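You operate a simulated robot arm through the tools that you are given. There is no shell and no other tool.

Carry out the task below with a simulated robot arm. There is one attempt and no reset: what you move stays moved.

TASK
Tare the open jar, fill it to 100 ml with plain water and weigh the water.
Fine: press tare once; leave the jar open on the pan, balance on; close the knob. Set down upright: glass jar.

Only the result counts: the job must be done as asked and must still hold three seconds after the hand-in. Knocking over, shifting, dropping, spilling or breaking anything else fails it.

THE ROBOT
A 6-joint arm with a two-finger parallel gripper, fixed in place. Base frame: the origin is at the foot of the arm, x ahead of it, y to its left, z up; the work surface is at about z = 900. Readings come in mm, rad, newtons and seconds.
With the tool pointing down near the work surface it reaches from about 240 to 660 mm from the base axis. Its first joint turns from -1.152 to 1.152 rad. Payload 2.9 kg.
Tool frame: the origin (TCP) lies between the finger pads and is the grasp point; the fingertips stand 30 mm ahead of it; z points along the fingers, y is the line along which they close. Largest opening 110 mm; finger width 20, thickness 10; the body of the gripper, 48 by 112 mm, starts 55 mm behind the TCP.
Orientation is told as [roll, pitch, yaw] about the base's x, y, z axes, in that order, counted from this pose: with the fingers straight down and closing along the base's y, the tool's x points along the base's -x, its y along +y and its z along -z.

THE INTERFACE
- The arm moves only by the tool send_rows. Its argument "moves" is one flat list of numbers, 7 for each row, row after row: the shift along the tool's x, y, z in mm, then the turn, a rotation vector about the tool's x, y, z in degrees, then the opening, from 0 (shut) to 1 (fully open). In form: [tx, ty, tz, rx, ry, rz, claw, tx, ty, tz, rx, ry, rz, claw, ...]. A call has 1 to 20 rows; each row is the pose to reach, as a shift and turn from the pose commanded when the call began, along the tool's axes at that moment. Each row takes 0.2 s and may step no farther than 50 mm and 0.15 rad from the row before; otherwise, or with a gripper value out of range, the whole call is refused. Where a pose cannot be reached the arm comes as near as it can. A force on the tool above 70 N (or 10 N above the force at the start of the call, whichever is more), or a blocked arm, ends the call early, and 0.2 s more pass. The fingers move at their own pace (about 108 mm/s each) and stop on an object; they squeeze with about 36 N. The grip force told is the motor's: it shows also when the fingers shut on nothing. Time passes only in rows, and 0.2 s behind the last, so rows that repeat a pose let the fingers close. It gives the time, the measured TCP pose, the force on the tool (base axes), the opening and the grip force at its end, in the units of the frame above (readings bear some noise), with the torque about the TCP (base axes, N m) and any sound that the robot's microphone picked up.
- Cameras (640 x 400 px; columns grow to the right, rows downward): "scene" is fixed at [94.1, 442.1, 1413.6]; the picture's right is [-0.61, -0.79, 0.00], its down [-0.24, 0.18, -0.95] and it looks along [0.76, -0.58, -0.30] (base axes); focal length 284 px, centre (320, 200). "wrist" rides on the gripper at [72, 17, -103] in the tool frame; the picture's right is [-0.23, 0.97, 0.00], its down [-0.76, -0.18, -0.62] and it looks along [-0.61, -0.14, 0.78] (tool axes); focal length 222 px, centre (320, 200). There is no depth. A picture from a camera that has moved, and an enlarged one, comes with that camera's place and axes in the base frame and with its lens.
- snapshot(camera): a new picture of that camera. It takes no simulated time.
- enlarge(camera, box): a new picture of the part [left, top, right, bottom] of that camera's present view, enlarged. It takes no simulated time.
- close_job(): hands the job in; it is judged then, once.

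Places have to be worked out from the pictures, the camera data and where the tool is seen. Open the gripper and draw the arm clear of the work before you hand the job in, unless the task says otherwise.

The tools are called after "Call:" as name(argument=value, ...) on one line, values as JSON. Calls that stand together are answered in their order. send_rows: Moves the arm, as the interface text tells. Its arguments: {"type":"object","properties":{"moves":{"type":"array"}},"required":["moves"]} The other tools are called the same way: snapshot (camera) takes a picture; enlarge (camera, box) takes an enlarged picture of a part of a camera's view; close_job () hands the job in.

At the start:

```text
time: 0.0
position: [319.4, -1.1, 1325.5]
orientation: [0.001, -0.003, 0.002]
wrist_force: [0.0, -0.3, -0.4]
moment: [-0.05, -0.03, 0.0]
opening: 110.2
grasp_force: 0.1
```

scene: 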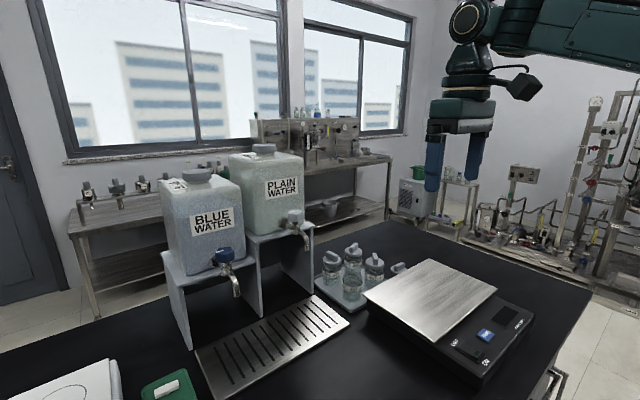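
wrist: 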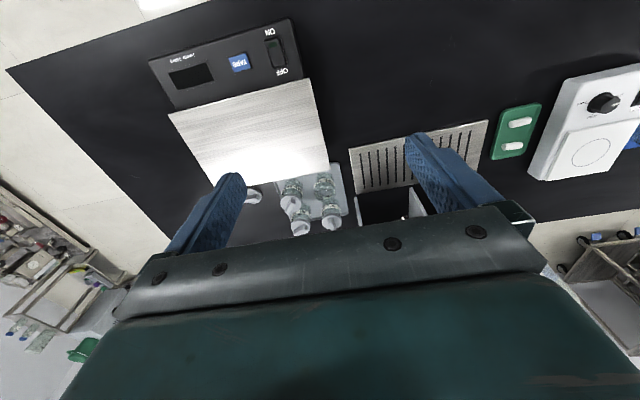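

I begin by looking closer at the scene: jars, balance, taps.

Call:
enlarge(camera="scene", box=[300, 220, 460, 320])

Call:
enlarge(camera="scene", box=[150, 140, 350, 320])

Call:
enlarge(camera="scene", box=[360, 250, 560, 390])

Call:
enlarge(camera="wrist", box=[140, 10, 360, 250])

Call:
enlarge(camera="wrist", box=[240, 150, 380, 250])

```text
4.00 times, centred on (380, 270) of scene
camera zoom: at [94.1, 442.1, 1413.6], right [-0.61, -0.79, 0.0], down [-0.24, 0.18, -0.95], along [0.76, -0.58, -0.3], focal length 1136 px, centre (80, -80)
```

zoom: 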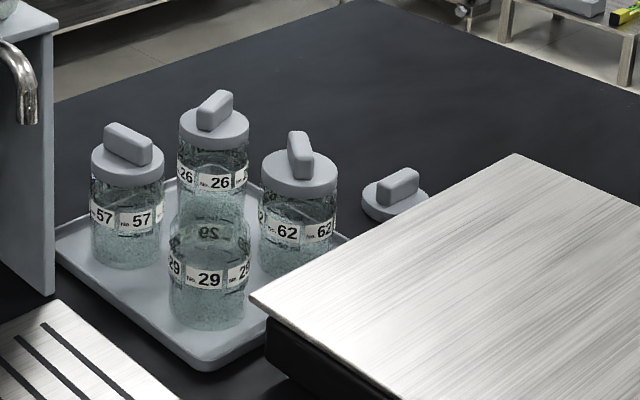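

```text
2.22 times, centred on (250, 230) of scene
camera zoom: at [94.1, 442.1, 1413.6], right [-0.61, -0.79, 0.0], down [-0.24, 0.18, -0.95], along [0.76, -0.58, -0.3], focal length 631 px, centre (476, 133)
```

zoom: 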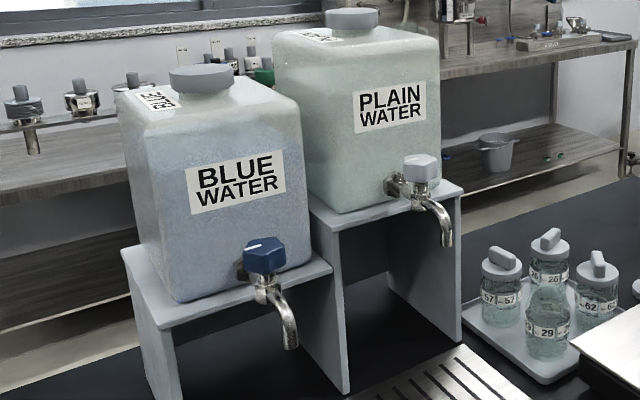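

```text
2.86 times, centred on (460, 320) of scene
camera zoom: at [94.1, 442.1, 1413.6], right [-0.61, -0.79, 0.0], down [-0.24, 0.18, -0.95], along [0.76, -0.58, -0.3], focal length 812 px, centre (-80, -143)
```

zoom: 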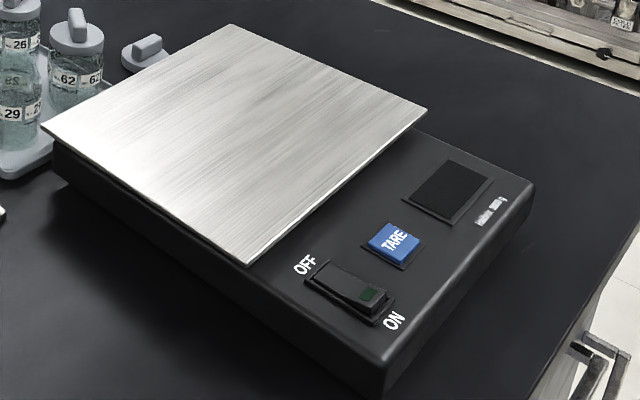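

```text
1.67 times, centred on (250, 130) of wrist
camera zoom: at [244.8, 17.2, 1430.3], right [0.23, 0.97, 0.0], down [0.76, -0.18, 0.62], along [0.61, -0.14, -0.78], focal length 370 px, centre (437, 317)
```

zoom: 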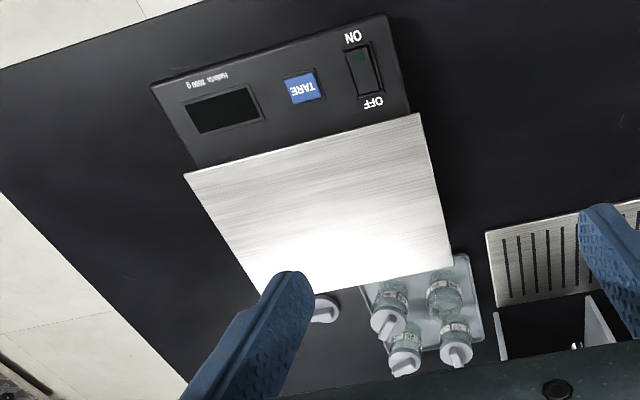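

```text
4.00 times, centred on (310, 200) of wrist
camera zoom: at [244.8, 17.2, 1430.3], right [0.23, 0.97, 0.0], down [0.76, -0.18, 0.62], along [0.61, -0.14, -0.78], focal length 888 px, centre (360, 200)
```

zoom: 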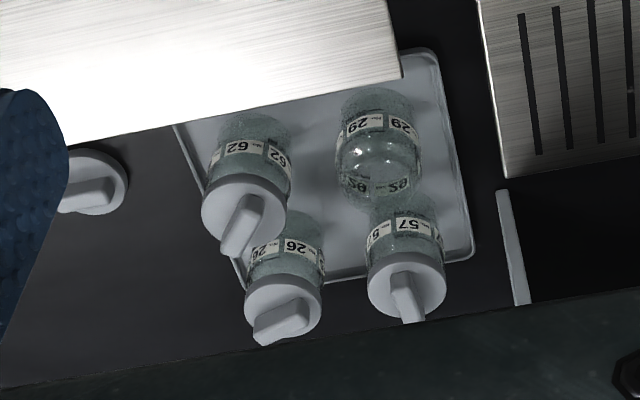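

The open jar appears to be No. 29 (about x=578, y=-45), and the balance display is dark, so it looks switched off. I'll zoom in further on the plain-water tap, jar 29 and the switch.

Call:
enlarge(camera="scene", box=[260, 195, 330, 265])

Call:
enlarge(camera="scene", box=[330, 265, 370, 305])

Call:
enlarge(camera="scene", box=[460, 300, 550, 380])

Call:
enlarge(camera="scene", box=[190, 230, 260, 310])

Call:
enlarge(camera="scene", box=[0, 280, 360, 400])

```text
5.71 times, centred on (295, 230) of scene
camera zoom: at [94.1, 442.1, 1413.6], right [-0.61, -0.79, 0.0], down [-0.24, 0.18, -0.95], along [0.76, -0.58, -0.3], focal length 1624 px, centre (463, 29)
```

zoom: 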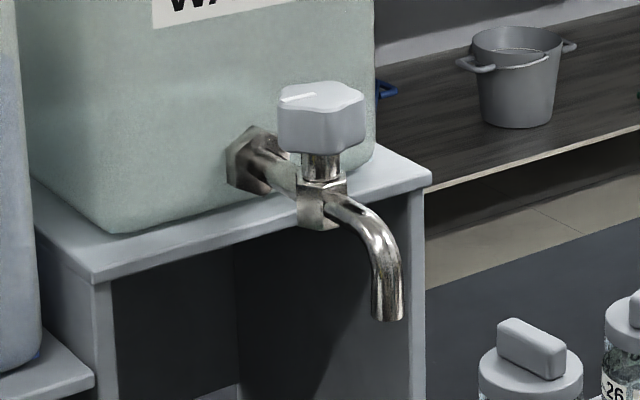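

```text
10.00 times, centred on (350, 285) of scene
camera zoom: at [94.1, 442.1, 1413.6], right [-0.61, -0.79, 0.0], down [-0.24, 0.18, -0.95], along [0.76, -0.58, -0.3], focal length 2841 px, centre (20, -650)
```

zoom: 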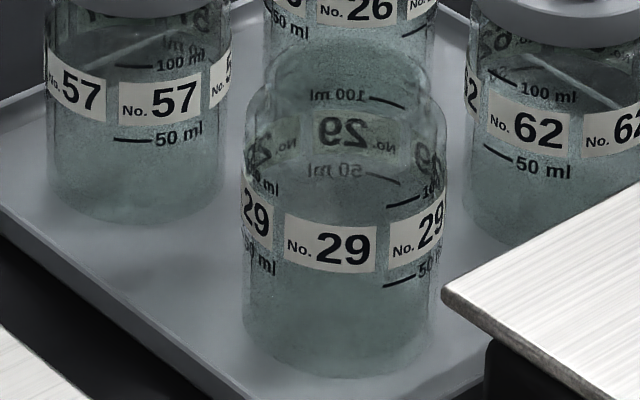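

```text
5.00 times, centred on (505, 340) of scene
camera zoom: at [94.1, 442.1, 1413.6], right [-0.61, -0.79, 0.0], down [-0.24, 0.18, -0.95], along [0.76, -0.58, -0.3], focal length 1421 px, centre (-605, -500)
```

zoom: 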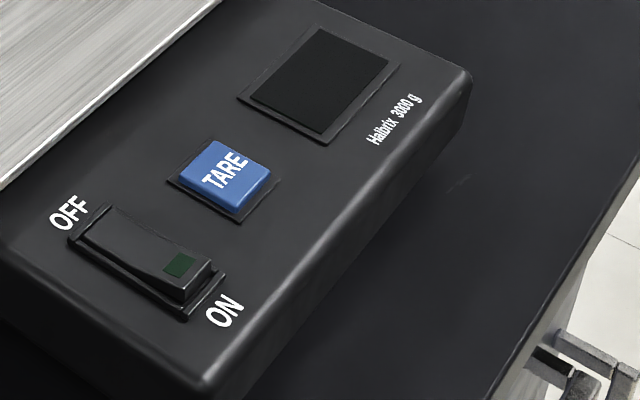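

```text
5.00 times, centred on (225, 270) of scene
camera zoom: at [94.1, 442.1, 1413.6], right [-0.61, -0.79, 0.0], down [-0.24, 0.18, -0.95], along [0.76, -0.58, -0.3], focal length 1421 px, centre (795, -150)
```

zoom: 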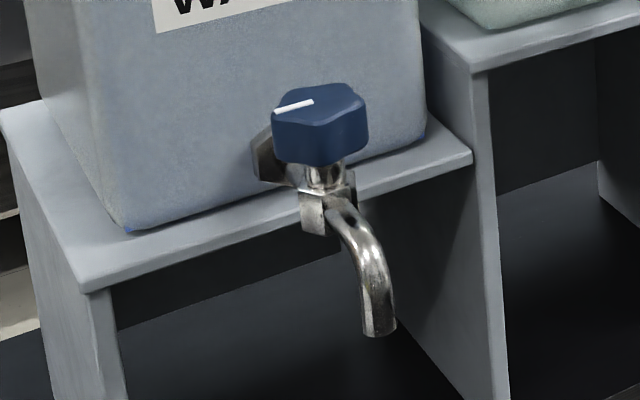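

```text
1.78 times, centred on (180, 340) of scene
camera zoom: at [94.1, 442.1, 1413.6], right [-0.61, -0.79, 0.0], down [-0.24, 0.18, -0.95], along [0.76, -0.58, -0.3], focal length 505 px, centre (569, -49)
```

zoom: 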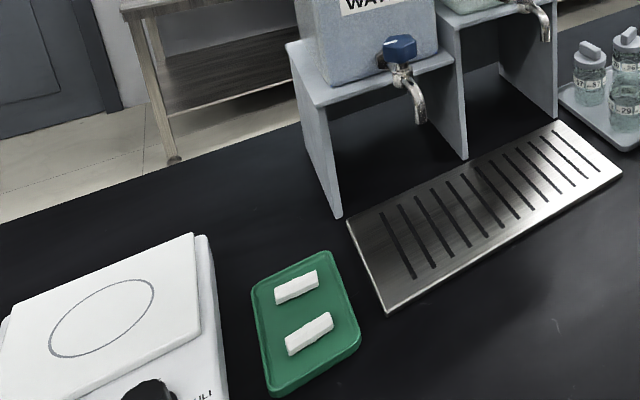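

The jars carry 50 ml and 100 ml lines, and jar 29 has no lid. I'll move the arm to a higher vantage in front of the jars and tap for a second view.

Call:
send_rows(moves=[-22, -8, 20, 0, 0, 0, 1, -44, -16, 40, 0, 0, 0, 1, -66, -24, 60, 0, 0, 0, 1, -88, -32, 80, 0, 0, 0, 1, -110, -40, 100, 0, 0, 0, 1, -130, -50, 120, 0, 0, 0, 1])

Call:
snapshot(camera="wrist")

Call:
snapshot(camera="scene")

```text
time: 1.4
position: [446.8, -51.1, 1207.2]
orientation: [0.0, -0.002, -0.001]
wrist_force: [0.5, 0.3, 0.0]
moment: [-0.01, 0.02, -0.01]
opening: 110.1
grasp_force: 0.1
```

```text
taken
camera wrist: at [373.8, -33.0, 1312.1], right [0.23, 0.97, 0.0], down [0.76, -0.18, 0.62], along [0.61, -0.14, -0.78], focal length 222 px, centre (320, 200)
```

wrist: 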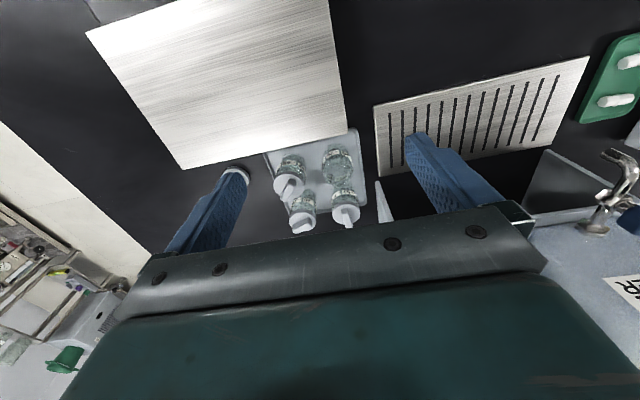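

```text
taken
```

scene: 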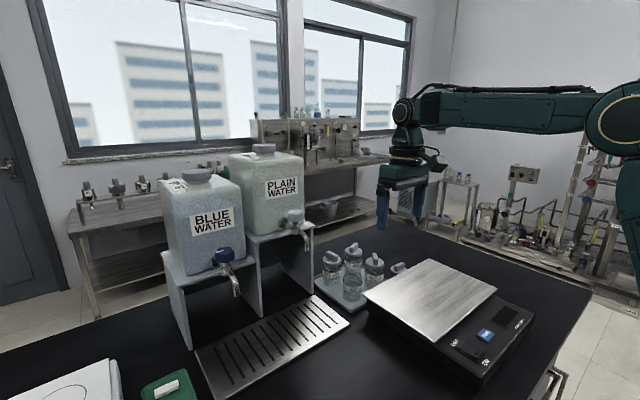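

The wrist camera now sees the jars and part of the taps; I'll enlarge the jar area.

Call:
enlarge(camera="wrist", box=[260, 120, 380, 240])

Call:
enlarge(camera="scene", box=[330, 255, 380, 305])

Call:
enlarge(camera="wrist", box=[520, 120, 640, 240])

```text
3.33 times, centred on (320, 180) of wrist
camera zoom: at [373.8, -33.0, 1312.1], right [0.23, 0.97, 0.0], down [0.76, -0.18, 0.62], along [0.61, -0.14, -0.78], focal length 740 px, centre (320, 267)
```

zoom: 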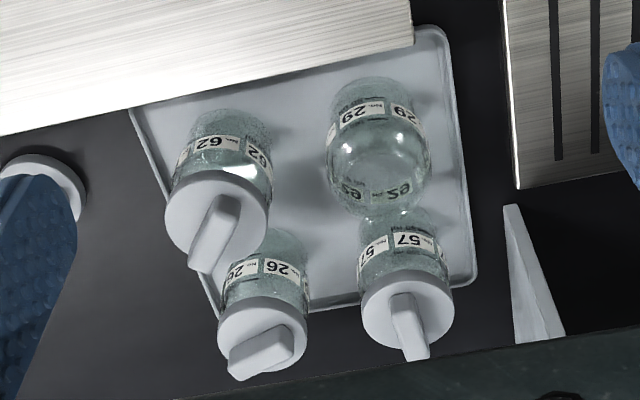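

```text
8.00 times, centred on (355, 280) of scene
camera zoom: at [94.1, 442.1, 1413.6], right [-0.61, -0.79, 0.0], down [-0.24, 0.18, -0.95], along [0.76, -0.58, -0.3], focal length 2273 px, centre (40, -440)
```

zoom: 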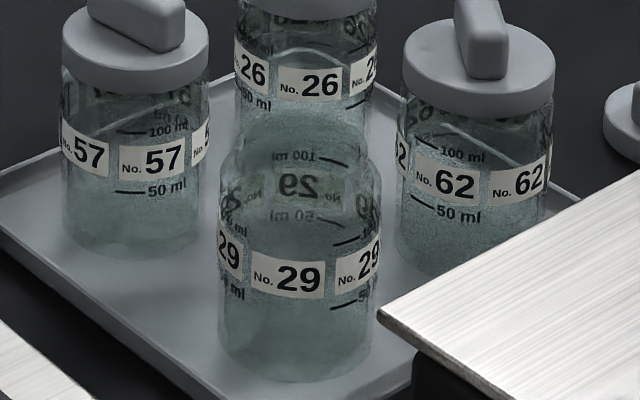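

```text
3.33 times, centred on (580, 180) of wrist
camera zoom: at [373.8, -33.0, 1312.1], right [0.23, 0.97, 0.0], down [0.76, -0.18, 0.62], along [0.61, -0.14, -0.78], focal length 740 px, centre (-547, 267)
```

zoom: 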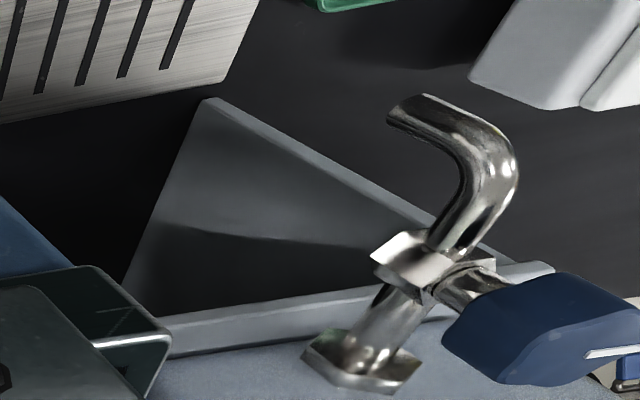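

The jar is around (588, -50), the rocker's ON end at about (255, -71, 961) and TARE at (268, -140, 955). I'll close the fingers and move above the rocker's ON end.

Call:
send_rows(moves=[39, -4, 18, 0, 0, 0, 0, 78, -8, 36, 0, 0, 0, 0, 117, -12, 54, 0, 0, 0, 0, 156, -16, 72, 0, 0, 0, 0, 195, -20, 90, 0, 0, 0, 0, 195, -20, 130, 0, 0, 0, 0, 195, -20, 170, 0, 0, 0, 0, 195, -20, 190, 0, 0, 0, 0])

Call:
snapshot(camera="scene")

Call:
snapshot(camera="wrist")

```text
time: 3.2
position: [253.2, -69.3, 1013.9]
orientation: [-0.001, -0.002, 0.001]
wrist_force: [-0.9, -0.5, 0.4]
moment: [0.04, 0.01, -0.02]
opening: 0.0
grasp_force: 36.3
```

```text
taken
```

scene: 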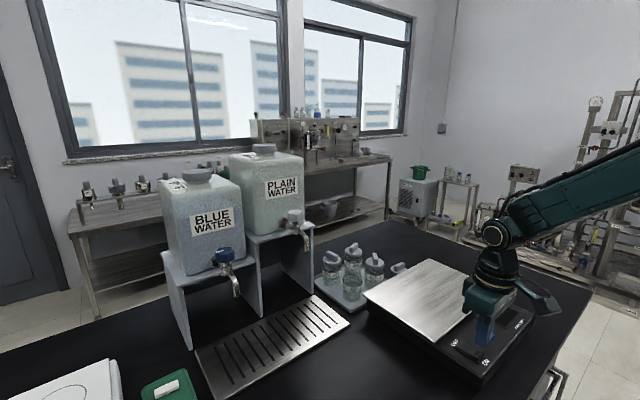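

```text
taken
camera wrist: at [180.1, -53.0, 1119.0], right [0.23, 0.97, 0.0], down [0.76, -0.18, 0.62], along [0.61, -0.14, -0.78], focal length 222 px, centre (320, 200)
```

wrist: 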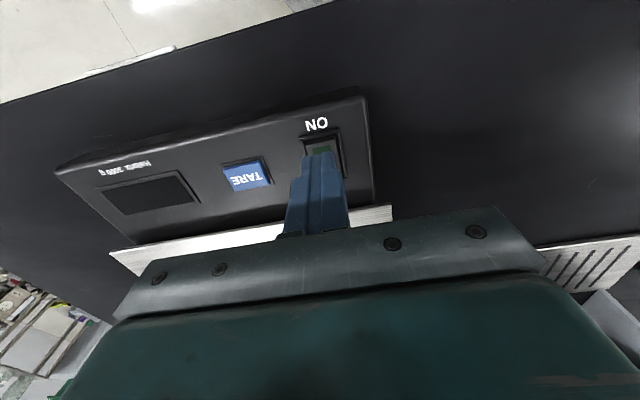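

Call:
enlarge(camera="wrist", box=[270, 100, 380, 220])

Call:
enlarge(camera="scene", box=[440, 290, 560, 380])

```text
3.33 times, centred on (325, 160) of wrist
camera zoom: at [180.1, -53.0, 1119.0], right [0.23, 0.97, 0.0], down [0.76, -0.18, 0.62], along [0.61, -0.14, -0.78], focal length 740 px, centre (303, 333)
```

zoom: 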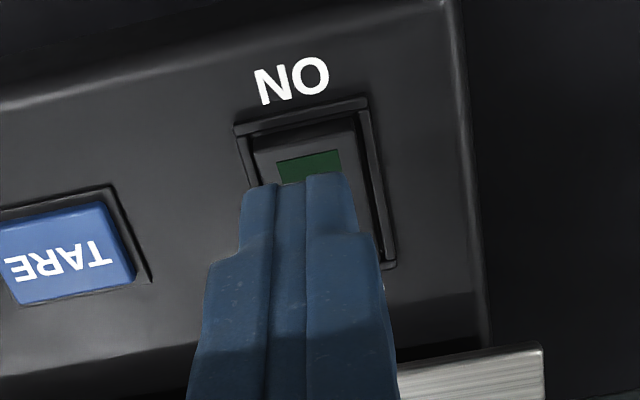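

```text
4.44 times, centred on (500, 335) of scene
camera zoom: at [94.1, 442.1, 1413.6], right [-0.61, -0.79, 0.0], down [-0.24, 0.18, -0.95], along [0.76, -0.58, -0.3], focal length 1263 px, centre (-480, -400)
```

zoom: 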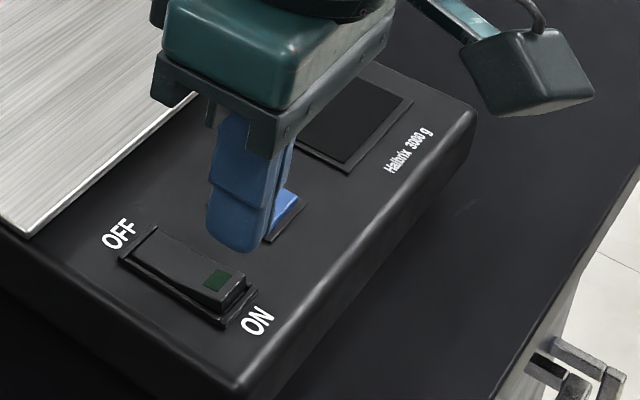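

The tip is right over the rocker's ON end (z about 961). I'll shift 3 mm towards the ON edge and lower slowly in small steps, watching for force or a click.

Call:
send_rows(moves=[3, -0.5, 8, 0, 0, 0, 0, 3, -0.5, 16, 0, 0, 0, 0, 3, -0.5, 20, 0, 0, 0, 0, 3, -0.5, 22, 0, 0, 0, 0, 3, -0.5, 24, 0, 0, 0, 0])

```text
time: 4.4
position: [249.4, -72.0, 991.6]
orientation: [0.0, 0.0, 0.001]
wrist_force: [-0.2, -0.3, -0.2]
moment: [0.0, 0.04, 0.0]
opening: 0.0
grasp_force: 35.8
```

No contact yet with the tip at about z=961; continuing down in 1.5 mm steps.

Call:
send_rows(moves=[0, 0, 1.5, 0, 0, 0, 0, 0, 0, 3, 0, 0, 0, 0, 0, 0, 4.5, 0, 0, 0, 0])

Call:
enlarge(camera="scene", box=[440, 290, 560, 380])

```text
time: 5.2
position: [248.8, -70.6, 987.3]
orientation: [0.001, -0.001, 0.003]
wrist_force: [0.6, 0.9, -0.2]
moment: [-0.01, 0.03, 0.01]
opening: 0.0
grasp_force: 36.1
heard: click
```

```text
4.44 times, centred on (500, 335) of scene
camera zoom: at [94.1, 442.1, 1413.6], right [-0.61, -0.79, 0.0], down [-0.24, 0.18, -0.95], along [0.76, -0.58, -0.3], focal length 1263 px, centre (-480, -400)
```

zoom: 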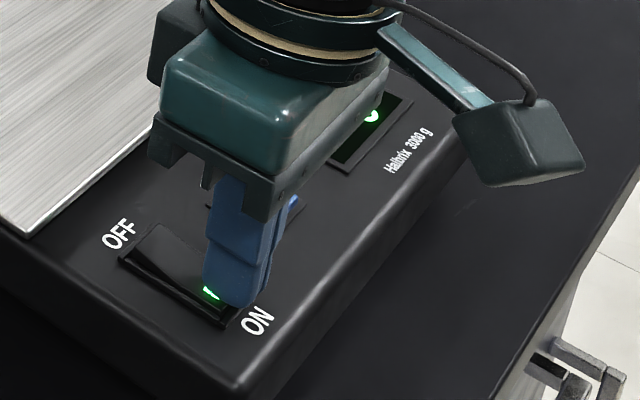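

Click heard and the green lamp and display are lit. Now I lift off and travel toward the open jar, opening the fingers to about 80 mm.

Call:
send_rows(moves=[0, 0, -45, 0, 0, 0, 0, 0, 0, -90, 0, 0, 0, 0, 0, 0, -130, 0, 0, 0, 0, -45, 3, -140, 0, 0, 0, 0.75, -90, 6, -150, 0, 0, 0, 0.75, -135, 9, -160, 0, 0, 0, 0.75, -180, 12, -160, 0, 0, 0, 0.75, -225, 15, -160, 0, 0, 0, 0.75, -270, 18, -160, 0, 0, 0, 0.75, -270, 18, -160, 0, 0, 0, 0.75])

Call:
snapshot(camera="wrist")

Call:
enlarge(camera="scene", box=[420, 280, 560, 380])

```text
time: 7.4
position: [520.0, -51.3, 1148.1]
orientation: [-0.001, 0.0, 0.0]
wrist_force: [-0.1, -0.4, 0.6]
moment: [-0.03, -0.02, -0.01]
opening: 82.9
grasp_force: 0.1
```

```text
taken
camera wrist: at [447.9, -33.6, 1253.0], right [0.23, 0.97, 0.0], down [0.76, -0.18, 0.62], along [0.61, -0.14, -0.78], focal length 222 px, centre (320, 200)
```

wrist: 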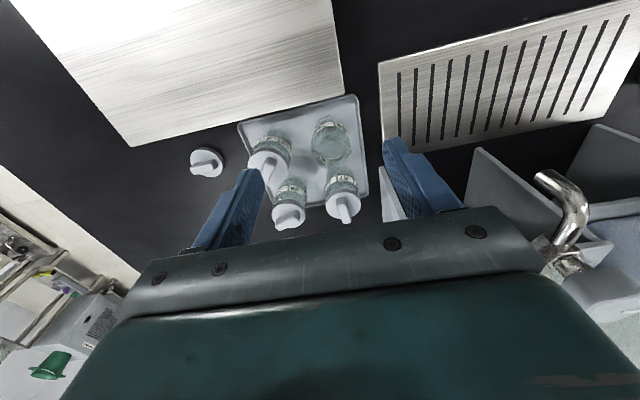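

```text
4.00 times, centred on (490, 330) of scene
camera zoom: at [94.1, 442.2, 1413.6], right [-0.61, -0.79, 0.0], down [-0.24, 0.18, -0.95], along [0.76, -0.58, -0.3], focal length 1136 px, centre (-360, -320)
```

zoom: 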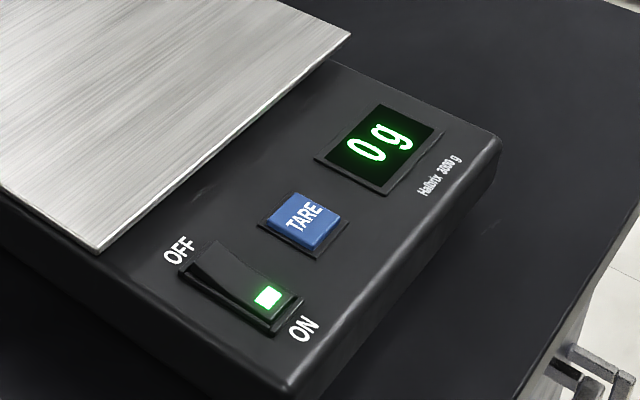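

The balance reads 0 g. Now I enlarge the jar area to localise jar 29 precisely.

Call:
enlarge(camera="wrist", box=[240, 90, 380, 230])

Call:
enlarge(camera="scene", box=[310, 220, 410, 320])

```text
2.86 times, centred on (310, 160) of wrist
camera zoom: at [447.9, -33.6, 1253.0], right [0.23, 0.97, 0.0], down [0.76, -0.18, 0.62], along [0.61, -0.14, -0.78], focal length 635 px, centre (349, 314)
```

zoom: 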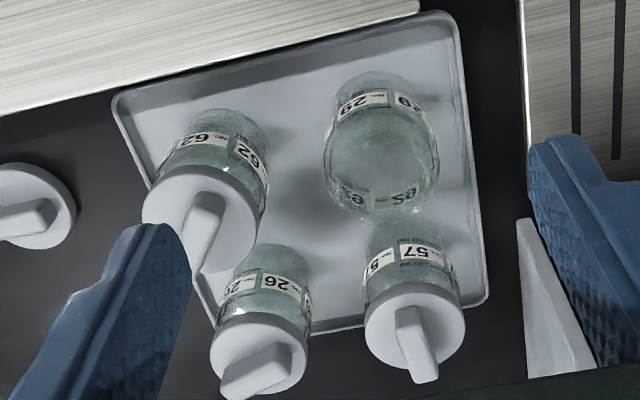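

```text
4.00 times, centred on (360, 270) of scene
camera zoom: at [94.1, 442.2, 1413.6], right [-0.61, -0.79, 0.0], down [-0.24, 0.18, -0.95], along [0.76, -0.58, -0.3], focal length 1136 px, centre (160, -80)
```

zoom: 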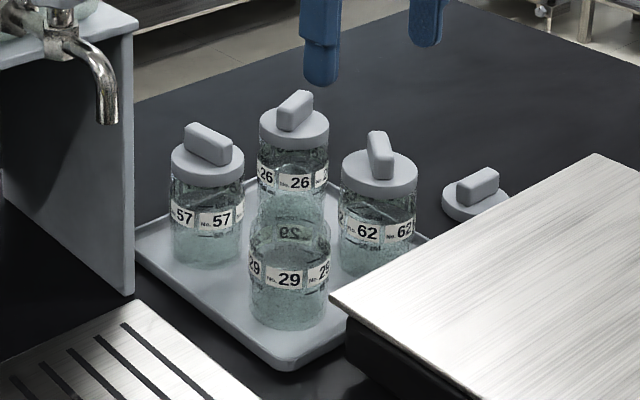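

Combining both views, jar 29 stands at about (584.5, -50), with neighbours about 91 mm away. I'll hover above it with the fingers 75 mm apart and tips still above the lids.

Call:
send_rows(moves=[-32, 0.5, 20, 0, 0, 0, 0.68, -64, 1, 40, 0, 0, 0, 0.68, -64, 1, 75, 0, 0, 0, 0.68, -64, 1, 75, 0, 0, 0, 0.68])

Call:
snapshot(camera="wrist")

Call:
enlarge(camera="scene", box=[310, 180, 430, 310])

```text
time: 8.4
position: [584.7, -51.3, 1071.0]
orientation: [0.0, -0.002, 0.003]
wrist_force: [-0.9, -0.6, 0.2]
moment: [0.07, 0.02, 0.03]
opening: 74.9
grasp_force: 0.0
```

```text
taken
camera wrist: at [512.6, -33.9, 1176.2], right [0.23, 0.97, 0.0], down [0.76, -0.18, 0.62], along [0.61, -0.14, -0.78], focal length 222 px, centre (320, 200)
```

wrist: 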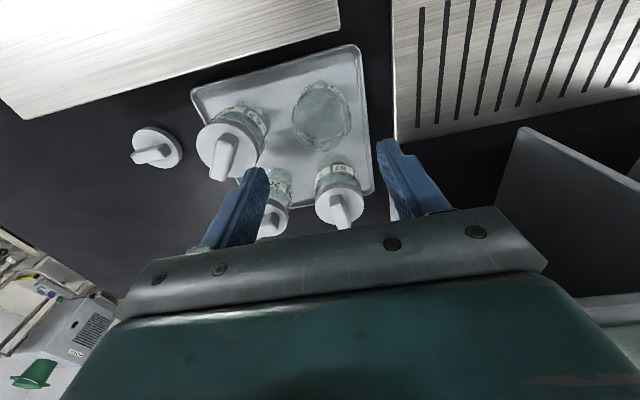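

```text
3.08 times, centred on (370, 245) of scene
camera zoom: at [94.1, 442.1, 1413.6], right [-0.61, -0.79, 0.0], down [-0.24, 0.18, -0.95], along [0.76, -0.58, -0.3], focal length 874 px, centre (166, 62)
```

zoom: 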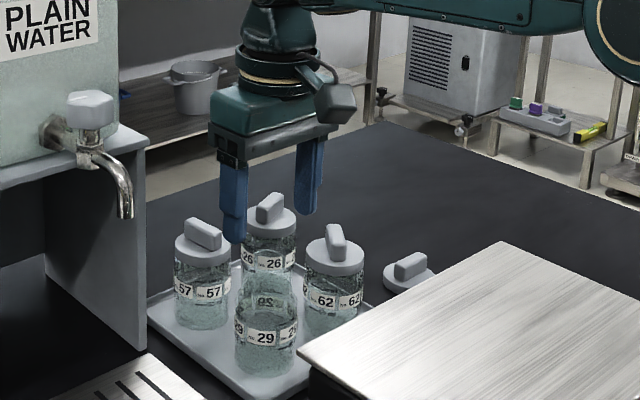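

I enlarge the wrist view to check the jar's centre relative to the fingers.

Call:
enlarge(camera="wrist", box=[230, 60, 410, 240])

```text
2.22 times, centred on (320, 150) of wrist
camera zoom: at [512.6, -33.9, 1176.2], right [0.23, 0.97, 0.0], down [0.76, -0.18, 0.62], along [0.61, -0.14, -0.78], focal length 494 px, centre (320, 311)
```

zoom: 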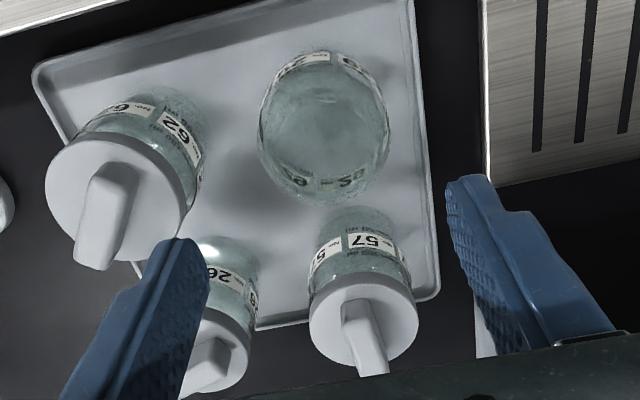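

The jar centre comes out at about (584.5, -49), matching the TCP to within 2 mm. I'll descend in two stages, checking halfway.

Call:
send_rows(moves=[0, 1, 30, 0, 0, 0, 0.68, 0, 1, 55, 0, 0, 0, 0.68])

Call:
enlarge(camera="wrist", box=[210, 40, 430, 240])

Call:
enlarge(camera="scene", box=[310, 200, 420, 310])

```text
time: 9.0
position: [585.3, -49.8, 1018.6]
orientation: [0.002, -0.004, 0.001]
wrist_force: [0.6, 0.2, -0.2]
moment: [0.0, -0.02, 0.03]
opening: 74.7
grasp_force: 0.1
```

```text
2.00 times, centred on (320, 140) of wrist
camera zoom: at [512.2, -32.9, 1122.8], right [0.23, 0.97, 0.0], down [0.76, -0.18, 0.62], along [0.61, -0.14, -0.78], focal length 444 px, centre (320, 320)
```

zoom: 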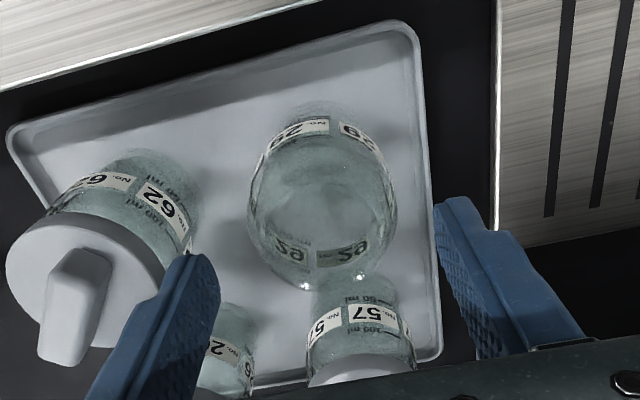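

```text
3.64 times, centred on (365, 255) of scene
camera zoom: at [94.1, 442.1, 1413.6], right [-0.61, -0.79, 0.0], down [-0.24, 0.18, -0.95], along [0.76, -0.58, -0.3], focal length 1033 px, centre (156, 0)
```

zoom: 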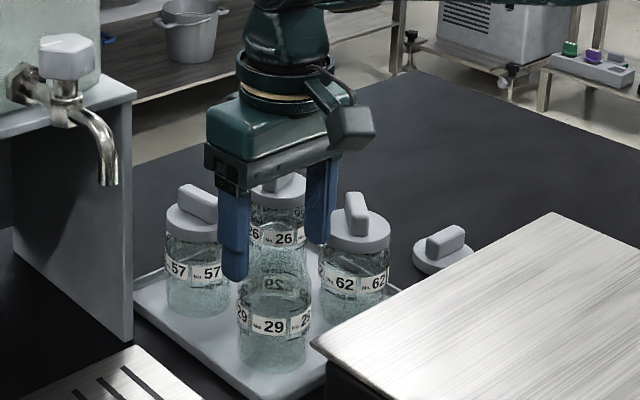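

The fingertips project exactly where predicted and straddle jar 29. I'll lower to grasp height (TCP about 958) and close.

Call:
send_rows(moves=[0, 0, 20, 0, 0, 0, 0.68, 0, 0, 40, 0, 0, 0, 0.68, 0, 0, 60, 0, 0, 0, 0.68])

Call:
enlarge(camera="wrist", box=[180, 20, 460, 240])

Call:
enlarge(camera="scene", box=[310, 200, 420, 310])

```text
time: 9.8
position: [583.3, -52.0, 958.2]
orientation: [0.0, -0.003, 0.0]
wrist_force: [0.1, 0.5, -0.4]
moment: [0.02, 0.02, 0.01]
opening: 74.9
grasp_force: 0.1
```

```text
1.82 times, centred on (320, 130) of wrist
camera zoom: at [511.7, -34.2, 1062.7], right [0.23, 0.97, 0.0], down [0.76, -0.18, 0.62], along [0.61, -0.14, -0.78], focal length 404 px, centre (320, 327)
```

zoom: 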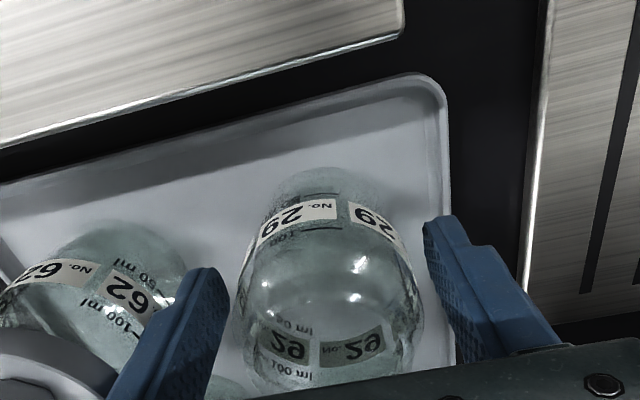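

```text
3.64 times, centred on (365, 255) of scene
camera zoom: at [94.1, 442.1, 1413.6], right [-0.61, -0.79, 0.0], down [-0.24, 0.18, -0.95], along [0.76, -0.58, -0.3], focal length 1033 px, centre (156, 0)
```

zoom: 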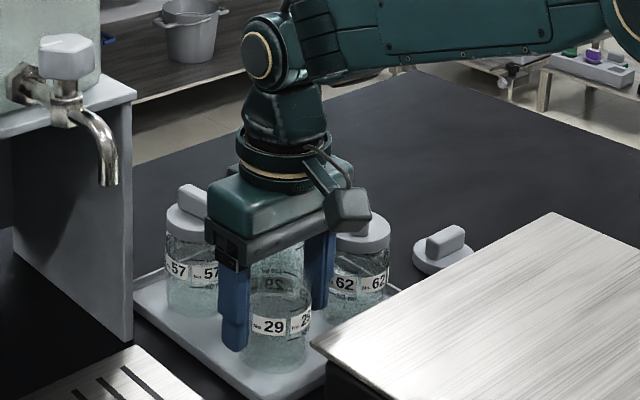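

Fingers are at mid-body on both sides of jar 29 without touching anything. Closing on it now.

Call:
send_rows(moves=[0, 0, 0, 0, 0, 0, 0.55, 0, 0, 0, 0, 0, 0, 0.45, 0, 0, 0, 0, 0, 0, 0.4, 0, 0, 0, 0, 0, 0, 0.4])

Call:
enlarge(camera="scene", box=[310, 200, 420, 310])

```text
time: 10.8
position: [584.2, -52.0, 958.6]
orientation: [0.0, -0.002, 0.002]
wrist_force: [-0.2, 0.6, 0.4]
moment: [0.01, -0.03, -0.02]
opening: 55.0
grasp_force: 36.3
```

```text
3.64 times, centred on (365, 255) of scene
camera zoom: at [94.1, 442.1, 1413.6], right [-0.61, -0.79, 0.0], down [-0.24, 0.18, -0.95], along [0.76, -0.58, -0.3], focal length 1033 px, centre (156, 0)
```

zoom: 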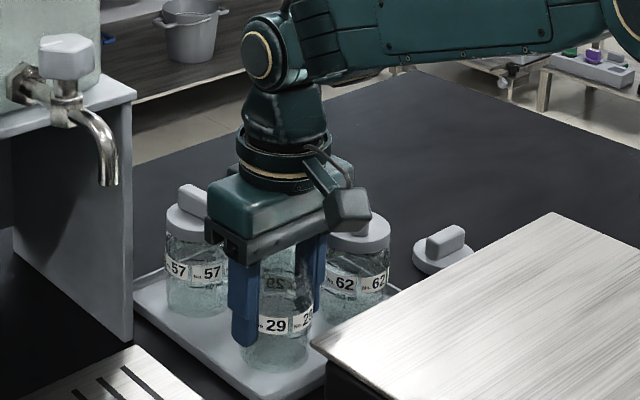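

The jar is gripped (55 mm). I lift it straight up clear of the lids and check that it comes along.

Call:
send_rows(moves=[0, 0, -10, 0, 0, 0, 0.4, 0, 0, -40, 0, 0, 0, 0.4, 0, 0, -80, 0, 0, 0, 0.4, 0, 0, -120, 0, 0, 0, 0.4, 0, 0, -150, 0, 0, 0, 0.4])

Call:
snapshot(camera="scene")

Call:
enlarge(camera="scene", box=[310, 180, 420, 310])

```text
time: 12.0
position: [583.3, -51.5, 1106.5]
orientation: [-0.001, -0.001, 0.002]
wrist_force: [0.2, -0.4, -3.0]
moment: [0.0, 0.0, -0.01]
opening: 54.8
grasp_force: 36.5
```

```text
taken
```

scene: 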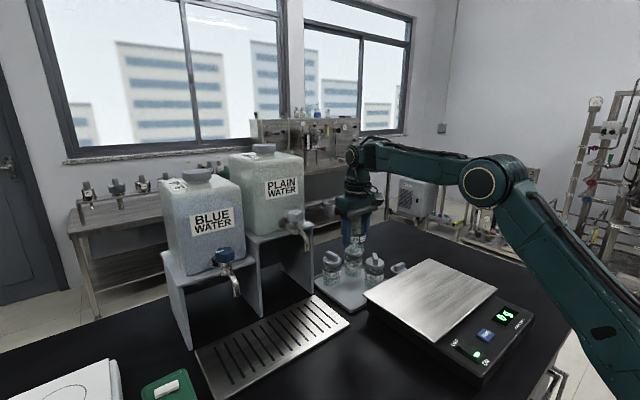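

```text
3.08 times, centred on (365, 245) of scene
camera zoom: at [94.1, 442.1, 1413.6], right [-0.61, -0.79, 0.0], down [-0.24, 0.18, -0.95], along [0.76, -0.58, -0.3], focal length 874 px, centre (182, 62)
```

zoom: 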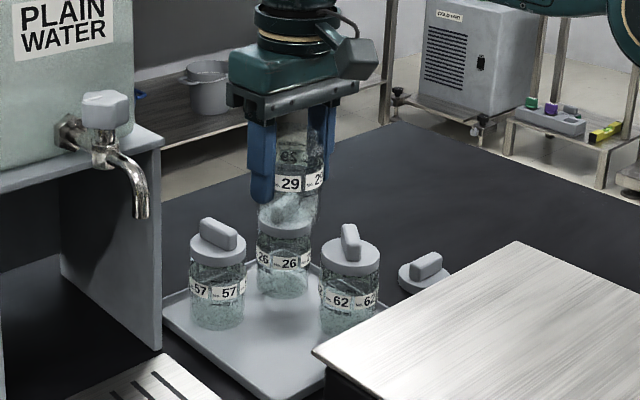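

The jar is held upright with 3 N on the wrist. Moving it over the pan at about (425, -140) and lowering to just above it.

Call:
send_rows(moves=[32, -18, 0, 0, 0, 0, 0.4, 64, -36, 0, 0, 0, 0, 0.4, 96, -54, 0, 0, 0, 0, 0.4, 128, -72, 0, 0, 0, 0, 0.4, 158, -88, 0, 0, 0, 0, 0.4, 158, -88, 30, 0, 0, 0, 0.4, 158, -88, 60, 0, 0, 0, 0.4, 158, -88, 70, 0, 0, 0, 0.4])

Call:
enlarge(camera="scene", box=[350, 220, 550, 380])

```text
time: 13.8
position: [425.9, -138.8, 1036.4]
orientation: [0.0, -0.002, 0.001]
wrist_force: [0.1, 0.3, -1.9]
moment: [-0.02, 0.0, -0.01]
opening: 55.0
grasp_force: 35.9
```

```text
2.50 times, centred on (450, 300) of scene
camera zoom: at [94.1, 442.1, 1413.6], right [-0.61, -0.79, 0.0], down [-0.24, 0.18, -0.95], along [0.76, -0.58, -0.3], focal length 710 px, centre (-5, -50)
```

zoom: 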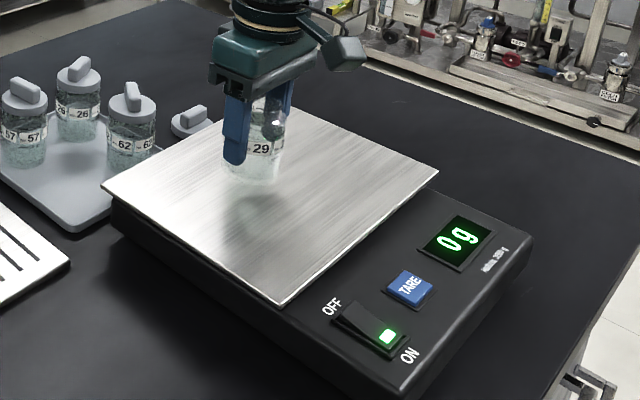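

The jar hovers about 10 mm over the pan and the display still shows 0 g. I lower in small steps until the weight shifts to the pan.

Call:
send_rows(moves=[0, 0, 4, 0, 0, 0, 0.4, 0, 0, 7, 0, 0, 0, 0.4, 0, 0, 9, 0, 0, 0, 0.4])

Call:
enlarge(camera="scene", box=[350, 220, 550, 380])

```text
time: 14.6
position: [427.0, -139.3, 1027.6]
orientation: [-0.001, -0.003, 0.001]
wrist_force: [-0.5, -0.6, -2.2]
moment: [0.0, 0.0, 0.01]
opening: 54.7
grasp_force: 36.4
```

```text
2.50 times, centred on (450, 300) of scene
camera zoom: at [94.1, 442.1, 1413.6], right [-0.61, -0.79, 0.0], down [-0.24, 0.18, -0.95], along [0.76, -0.58, -0.3], focal length 710 px, centre (-5, -50)
```

zoom: 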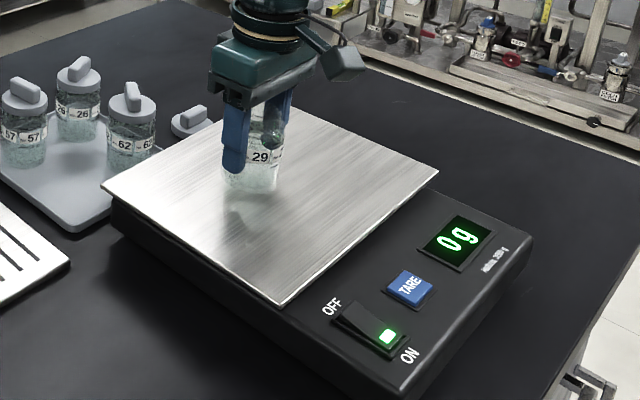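

Call:
send_rows(moves=[0, 0, 1.5, 0, 0, 0, 0.4, 0, 0, 3, 0, 0, 0, 0.4])

Call:
enlarge(camera="scene", box=[350, 220, 550, 380])

```text
time: 15.2
position: [425.8, -138.2, 1025.0]
orientation: [0.0, -0.002, 0.002]
wrist_force: [-0.7, 0.4, -1.4]
moment: [0.01, 0.03, 0.0]
opening: 55.1
grasp_force: 35.9
```

```text
2.50 times, centred on (450, 300) of scene
camera zoom: at [94.1, 442.1, 1413.6], right [-0.61, -0.79, 0.0], down [-0.24, 0.18, -0.95], along [0.76, -0.58, -0.3], focal length 710 px, centre (-5, -50)
```

zoom: 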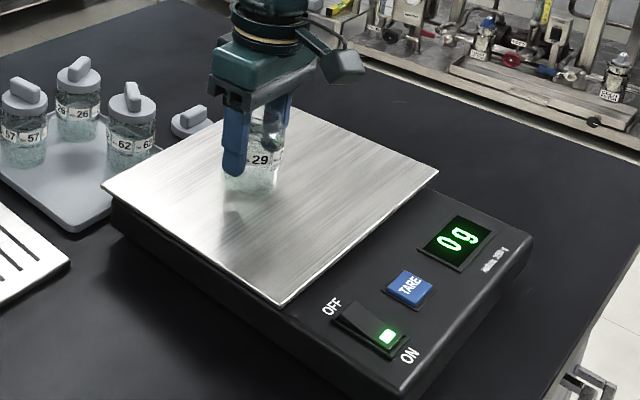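

Still 0 g, so the jar is not yet touching; continuing in 1 mm steps.

Call:
send_rows(moves=[0, 0, 1, 0, 0, 0, 0.4, 0, 0, 2, 0, 0, 0, 0.4])

Call:
enlarge(camera="scene", box=[350, 220, 550, 380])

```text
time: 15.8
position: [425.4, -139.4, 1021.0]
orientation: [0.0, -0.001, 0.001]
wrist_force: [-0.7, 0.6, -2.3]
moment: [0.02, 0.02, -0.01]
opening: 54.8
grasp_force: 36.1
```

```text
2.50 times, centred on (450, 300) of scene
camera zoom: at [94.1, 442.1, 1413.6], right [-0.61, -0.79, 0.0], down [-0.24, 0.18, -0.95], along [0.76, -0.58, -0.3], focal length 710 px, centre (-5, -50)
```

zoom: 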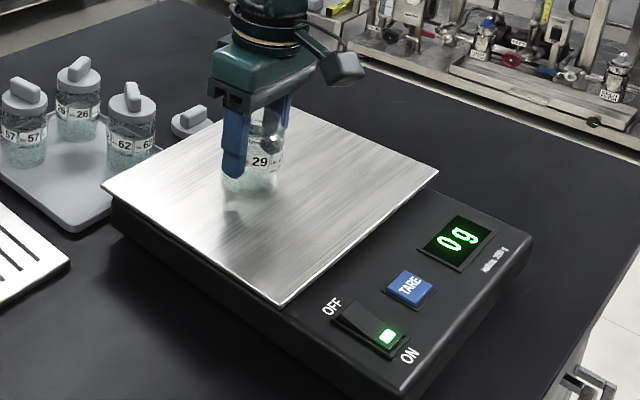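

Call:
send_rows(moves=[0, 0, 1, 0, 0, 0, 0.4, 0, 0, 2, 0, 0, 0, 0.4])

Call:
enlarge(camera="scene", box=[350, 220, 550, 380])

```text
time: 16.4
position: [426.5, -139.7, 1021.1]
orientation: [0.0, -0.001, 0.002]
wrist_force: [0.3, -0.2, -1.9]
moment: [-0.02, 0.0, -0.01]
opening: 55.0
grasp_force: 35.9
```

```text
2.50 times, centred on (450, 300) of scene
camera zoom: at [94.1, 442.1, 1413.6], right [-0.61, -0.79, 0.0], down [-0.24, 0.18, -0.95], along [0.76, -0.58, -0.3], focal length 710 px, centre (-5, -50)
```

zoom: 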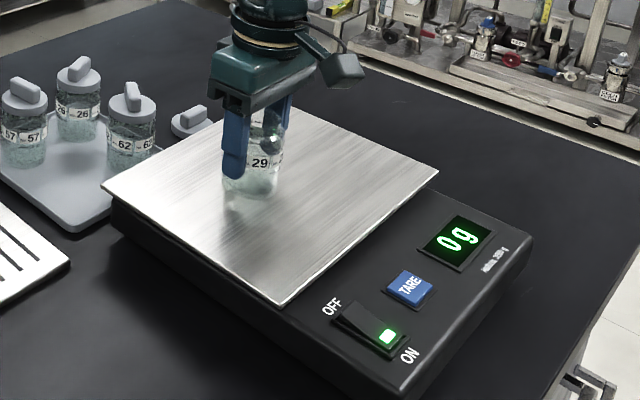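

Call:
send_rows(moves=[0, 0, 1, 0, 0, 0, 0.4, 0, 0, 2, 0, 0, 0, 0.4])

Call:
enlarge(camera="scene", box=[410, 240, 540, 330])

```text
time: 17.0
position: [425.7, -139.2, 1018.5]
orientation: [0.001, -0.004, 0.001]
wrist_force: [-2.7, -1.0, 10.8]
moment: [0.02, 0.35, 0.02]
opening: 55.1
grasp_force: 35.8
```

```text
4.44 times, centred on (475, 285) of scene
camera zoom: at [93.8, 442.2, 1413.6], right [-0.61, -0.79, 0.0], down [-0.24, 0.18, -0.95], along [0.76, -0.58, -0.3], focal length 1263 px, centre (-369, -178)
```

zoom: 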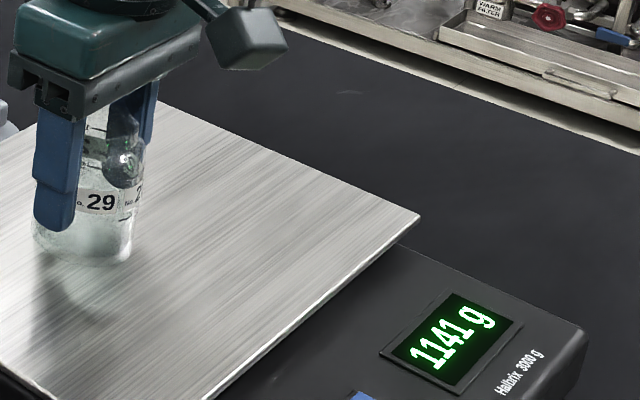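

Contact: the pan shows 1141 g because I'm pressing ~11 N. I'll ease up 1 mm and open the fingers to release the jar.

Call:
send_rows(moves=[0, 0, -1, 0, 0, 0, 0.4, 0, 0, -1, 0, 0, 0, 0.52, 0, 0, -1, 0, 0, 0, 0.6, 0, 0, -1, 0, 0, 0, 0.7, 0, 0, -1, 0, 0, 0, 0.7])

Call:
enlarge(camera="scene", box=[400, 240, 540, 340])

Call:
enlarge(camera="wrist", box=[180, 20, 460, 240])

```text
time: 18.2
position: [425.6, -138.7, 1018.4]
orientation: [0.0, -0.002, 0.002]
wrist_force: [-0.6, 1.1, -0.4]
moment: [-0.01, -0.01, -0.04]
opening: 77.3
grasp_force: 0.0
```

```text
4.00 times, centred on (470, 290) of scene
camera zoom: at [94.1, 442.1, 1413.6], right [-0.61, -0.79, 0.0], down [-0.24, 0.18, -0.95], along [0.76, -0.58, -0.3], focal length 1136 px, centre (-280, -160)
```

zoom: 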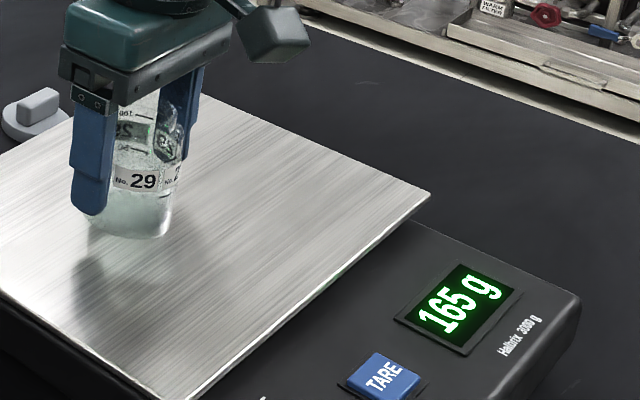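

```text
1.82 times, centred on (320, 130) of wrist
camera zoom: at [353.6, -121.1, 1124.5], right [0.23, 0.97, 0.0], down [0.76, -0.18, 0.62], along [0.61, -0.14, -0.78], focal length 404 px, centre (320, 327)
```

zoom: 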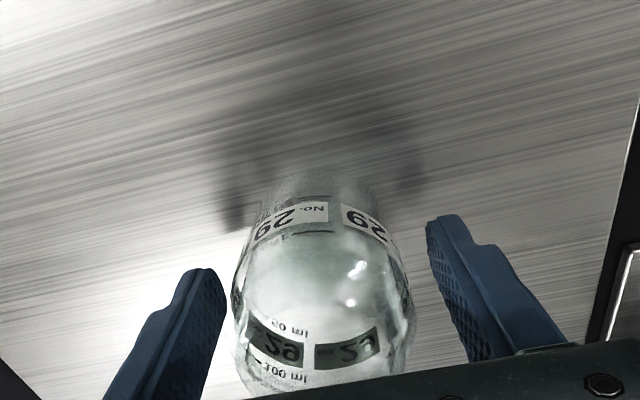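

The jar alone weighs 165 g. I rise clear of it, close the fingers and move above the TARE key.

Call:
send_rows(moves=[0, 0, -40, 0, 0, 0, 0.7, 0, 0, -80, 0, 0, 0, 0.7, 0, 0, -115, 0, 0, 0, 0.7, 40, 0, -115, 0, 0, 0, 0, 80, 0, -115, 0, 0, 0, 0, 120, 0, -115, 0, 0, 0, 0, 157, -1, -115, 0, 0, 0, 0, 157, -1, -70, 0, 0, 0, 0, 157, -1, -25, 0, 0, 0, 0, 157, -1, 5, 0, 0, 0, 0])

Call:
enlarge(camera="wrist", box=[200, 60, 420, 240])

Call:
enlarge(camera="scene", box=[400, 240, 560, 380])

```text
time: 20.4
position: [267.6, -137.6, 1014.3]
orientation: [0.002, -0.002, 0.002]
wrist_force: [0.5, 0.4, 1.4]
moment: [-0.02, -0.02, -0.05]
opening: 0.1
grasp_force: 35.9
```

```text
2.22 times, centred on (310, 150) of wrist
camera zoom: at [195.2, -120.9, 1119.7], right [0.23, 0.97, 0.0], down [0.76, -0.18, 0.62], along [0.61, -0.14, -0.78], focal length 494 px, centre (342, 311)
```

zoom: 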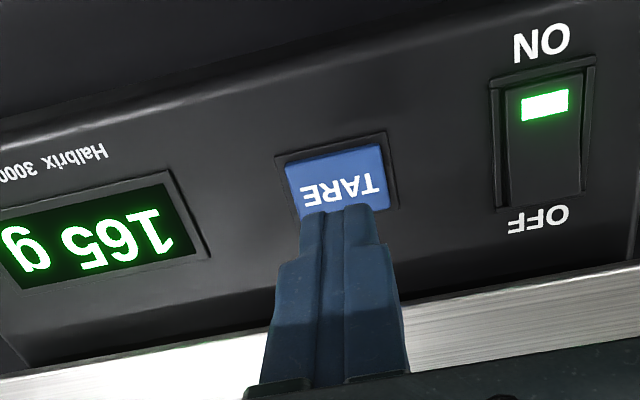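

```text
2.86 times, centred on (480, 310) of scene
camera zoom: at [94.1, 442.2, 1413.6], right [-0.61, -0.79, 0.0], down [-0.24, 0.18, -0.95], along [0.76, -0.58, -0.3], focal length 812 px, centre (-137, -114)
```

zoom: 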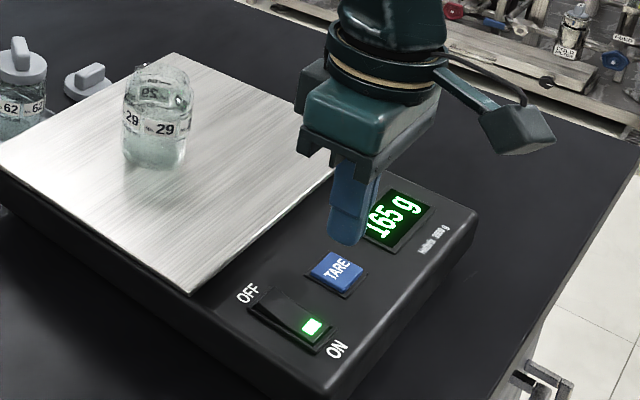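

The closed tip is right above TARE (centre about (268, -139.6), top z≈955). I lower to just above it, then press in small steps.

Call:
send_rows(moves=[0, -1.5, 10, 0, 0, 0, 0, 0, -1.5, 18, 0, 0, 0, 0, 0, -1.5, 23, 0, 0, 0, 0, 0, -1.5, 25, 0, 0, 0, 0])

```text
time: 21.4
position: [267.4, -140.8, 990.9]
orientation: [0.0, -0.001, 0.002]
wrist_force: [-0.1, 1.0, 0.4]
moment: [-0.01, -0.03, 0.03]
opening: 0.0
grasp_force: 35.9
```

Call:
send_rows(moves=[0, 0, 1.5, 0, 0, 0, 0, 0, 0, 3, 0, 0, 0, 0])

Call:
enlarge(camera="scene", box=[450, 290, 550, 380])

```text
time: 22.0
position: [268.5, -140.8, 986.4]
orientation: [-0.001, -0.002, 0.002]
wrist_force: [0.7, 0.6, 0.1]
moment: [0.0, 0.02, 0.02]
opening: 0.2
grasp_force: 36.2
```

```text
4.44 times, centred on (500, 335) of scene
camera zoom: at [94.1, 442.1, 1413.6], right [-0.61, -0.79, 0.0], down [-0.24, 0.18, -0.95], along [0.76, -0.58, -0.3], focal length 1263 px, centre (-480, -400)
```

zoom: 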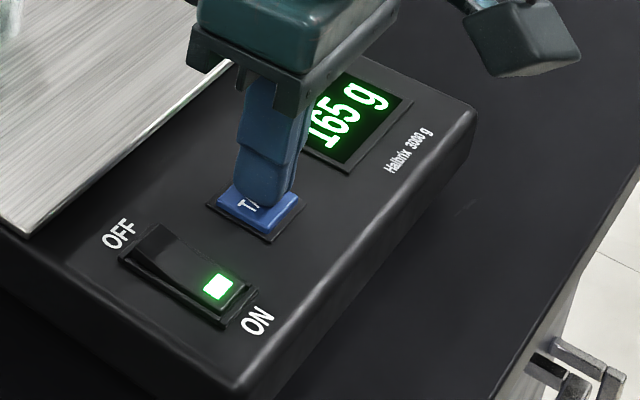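

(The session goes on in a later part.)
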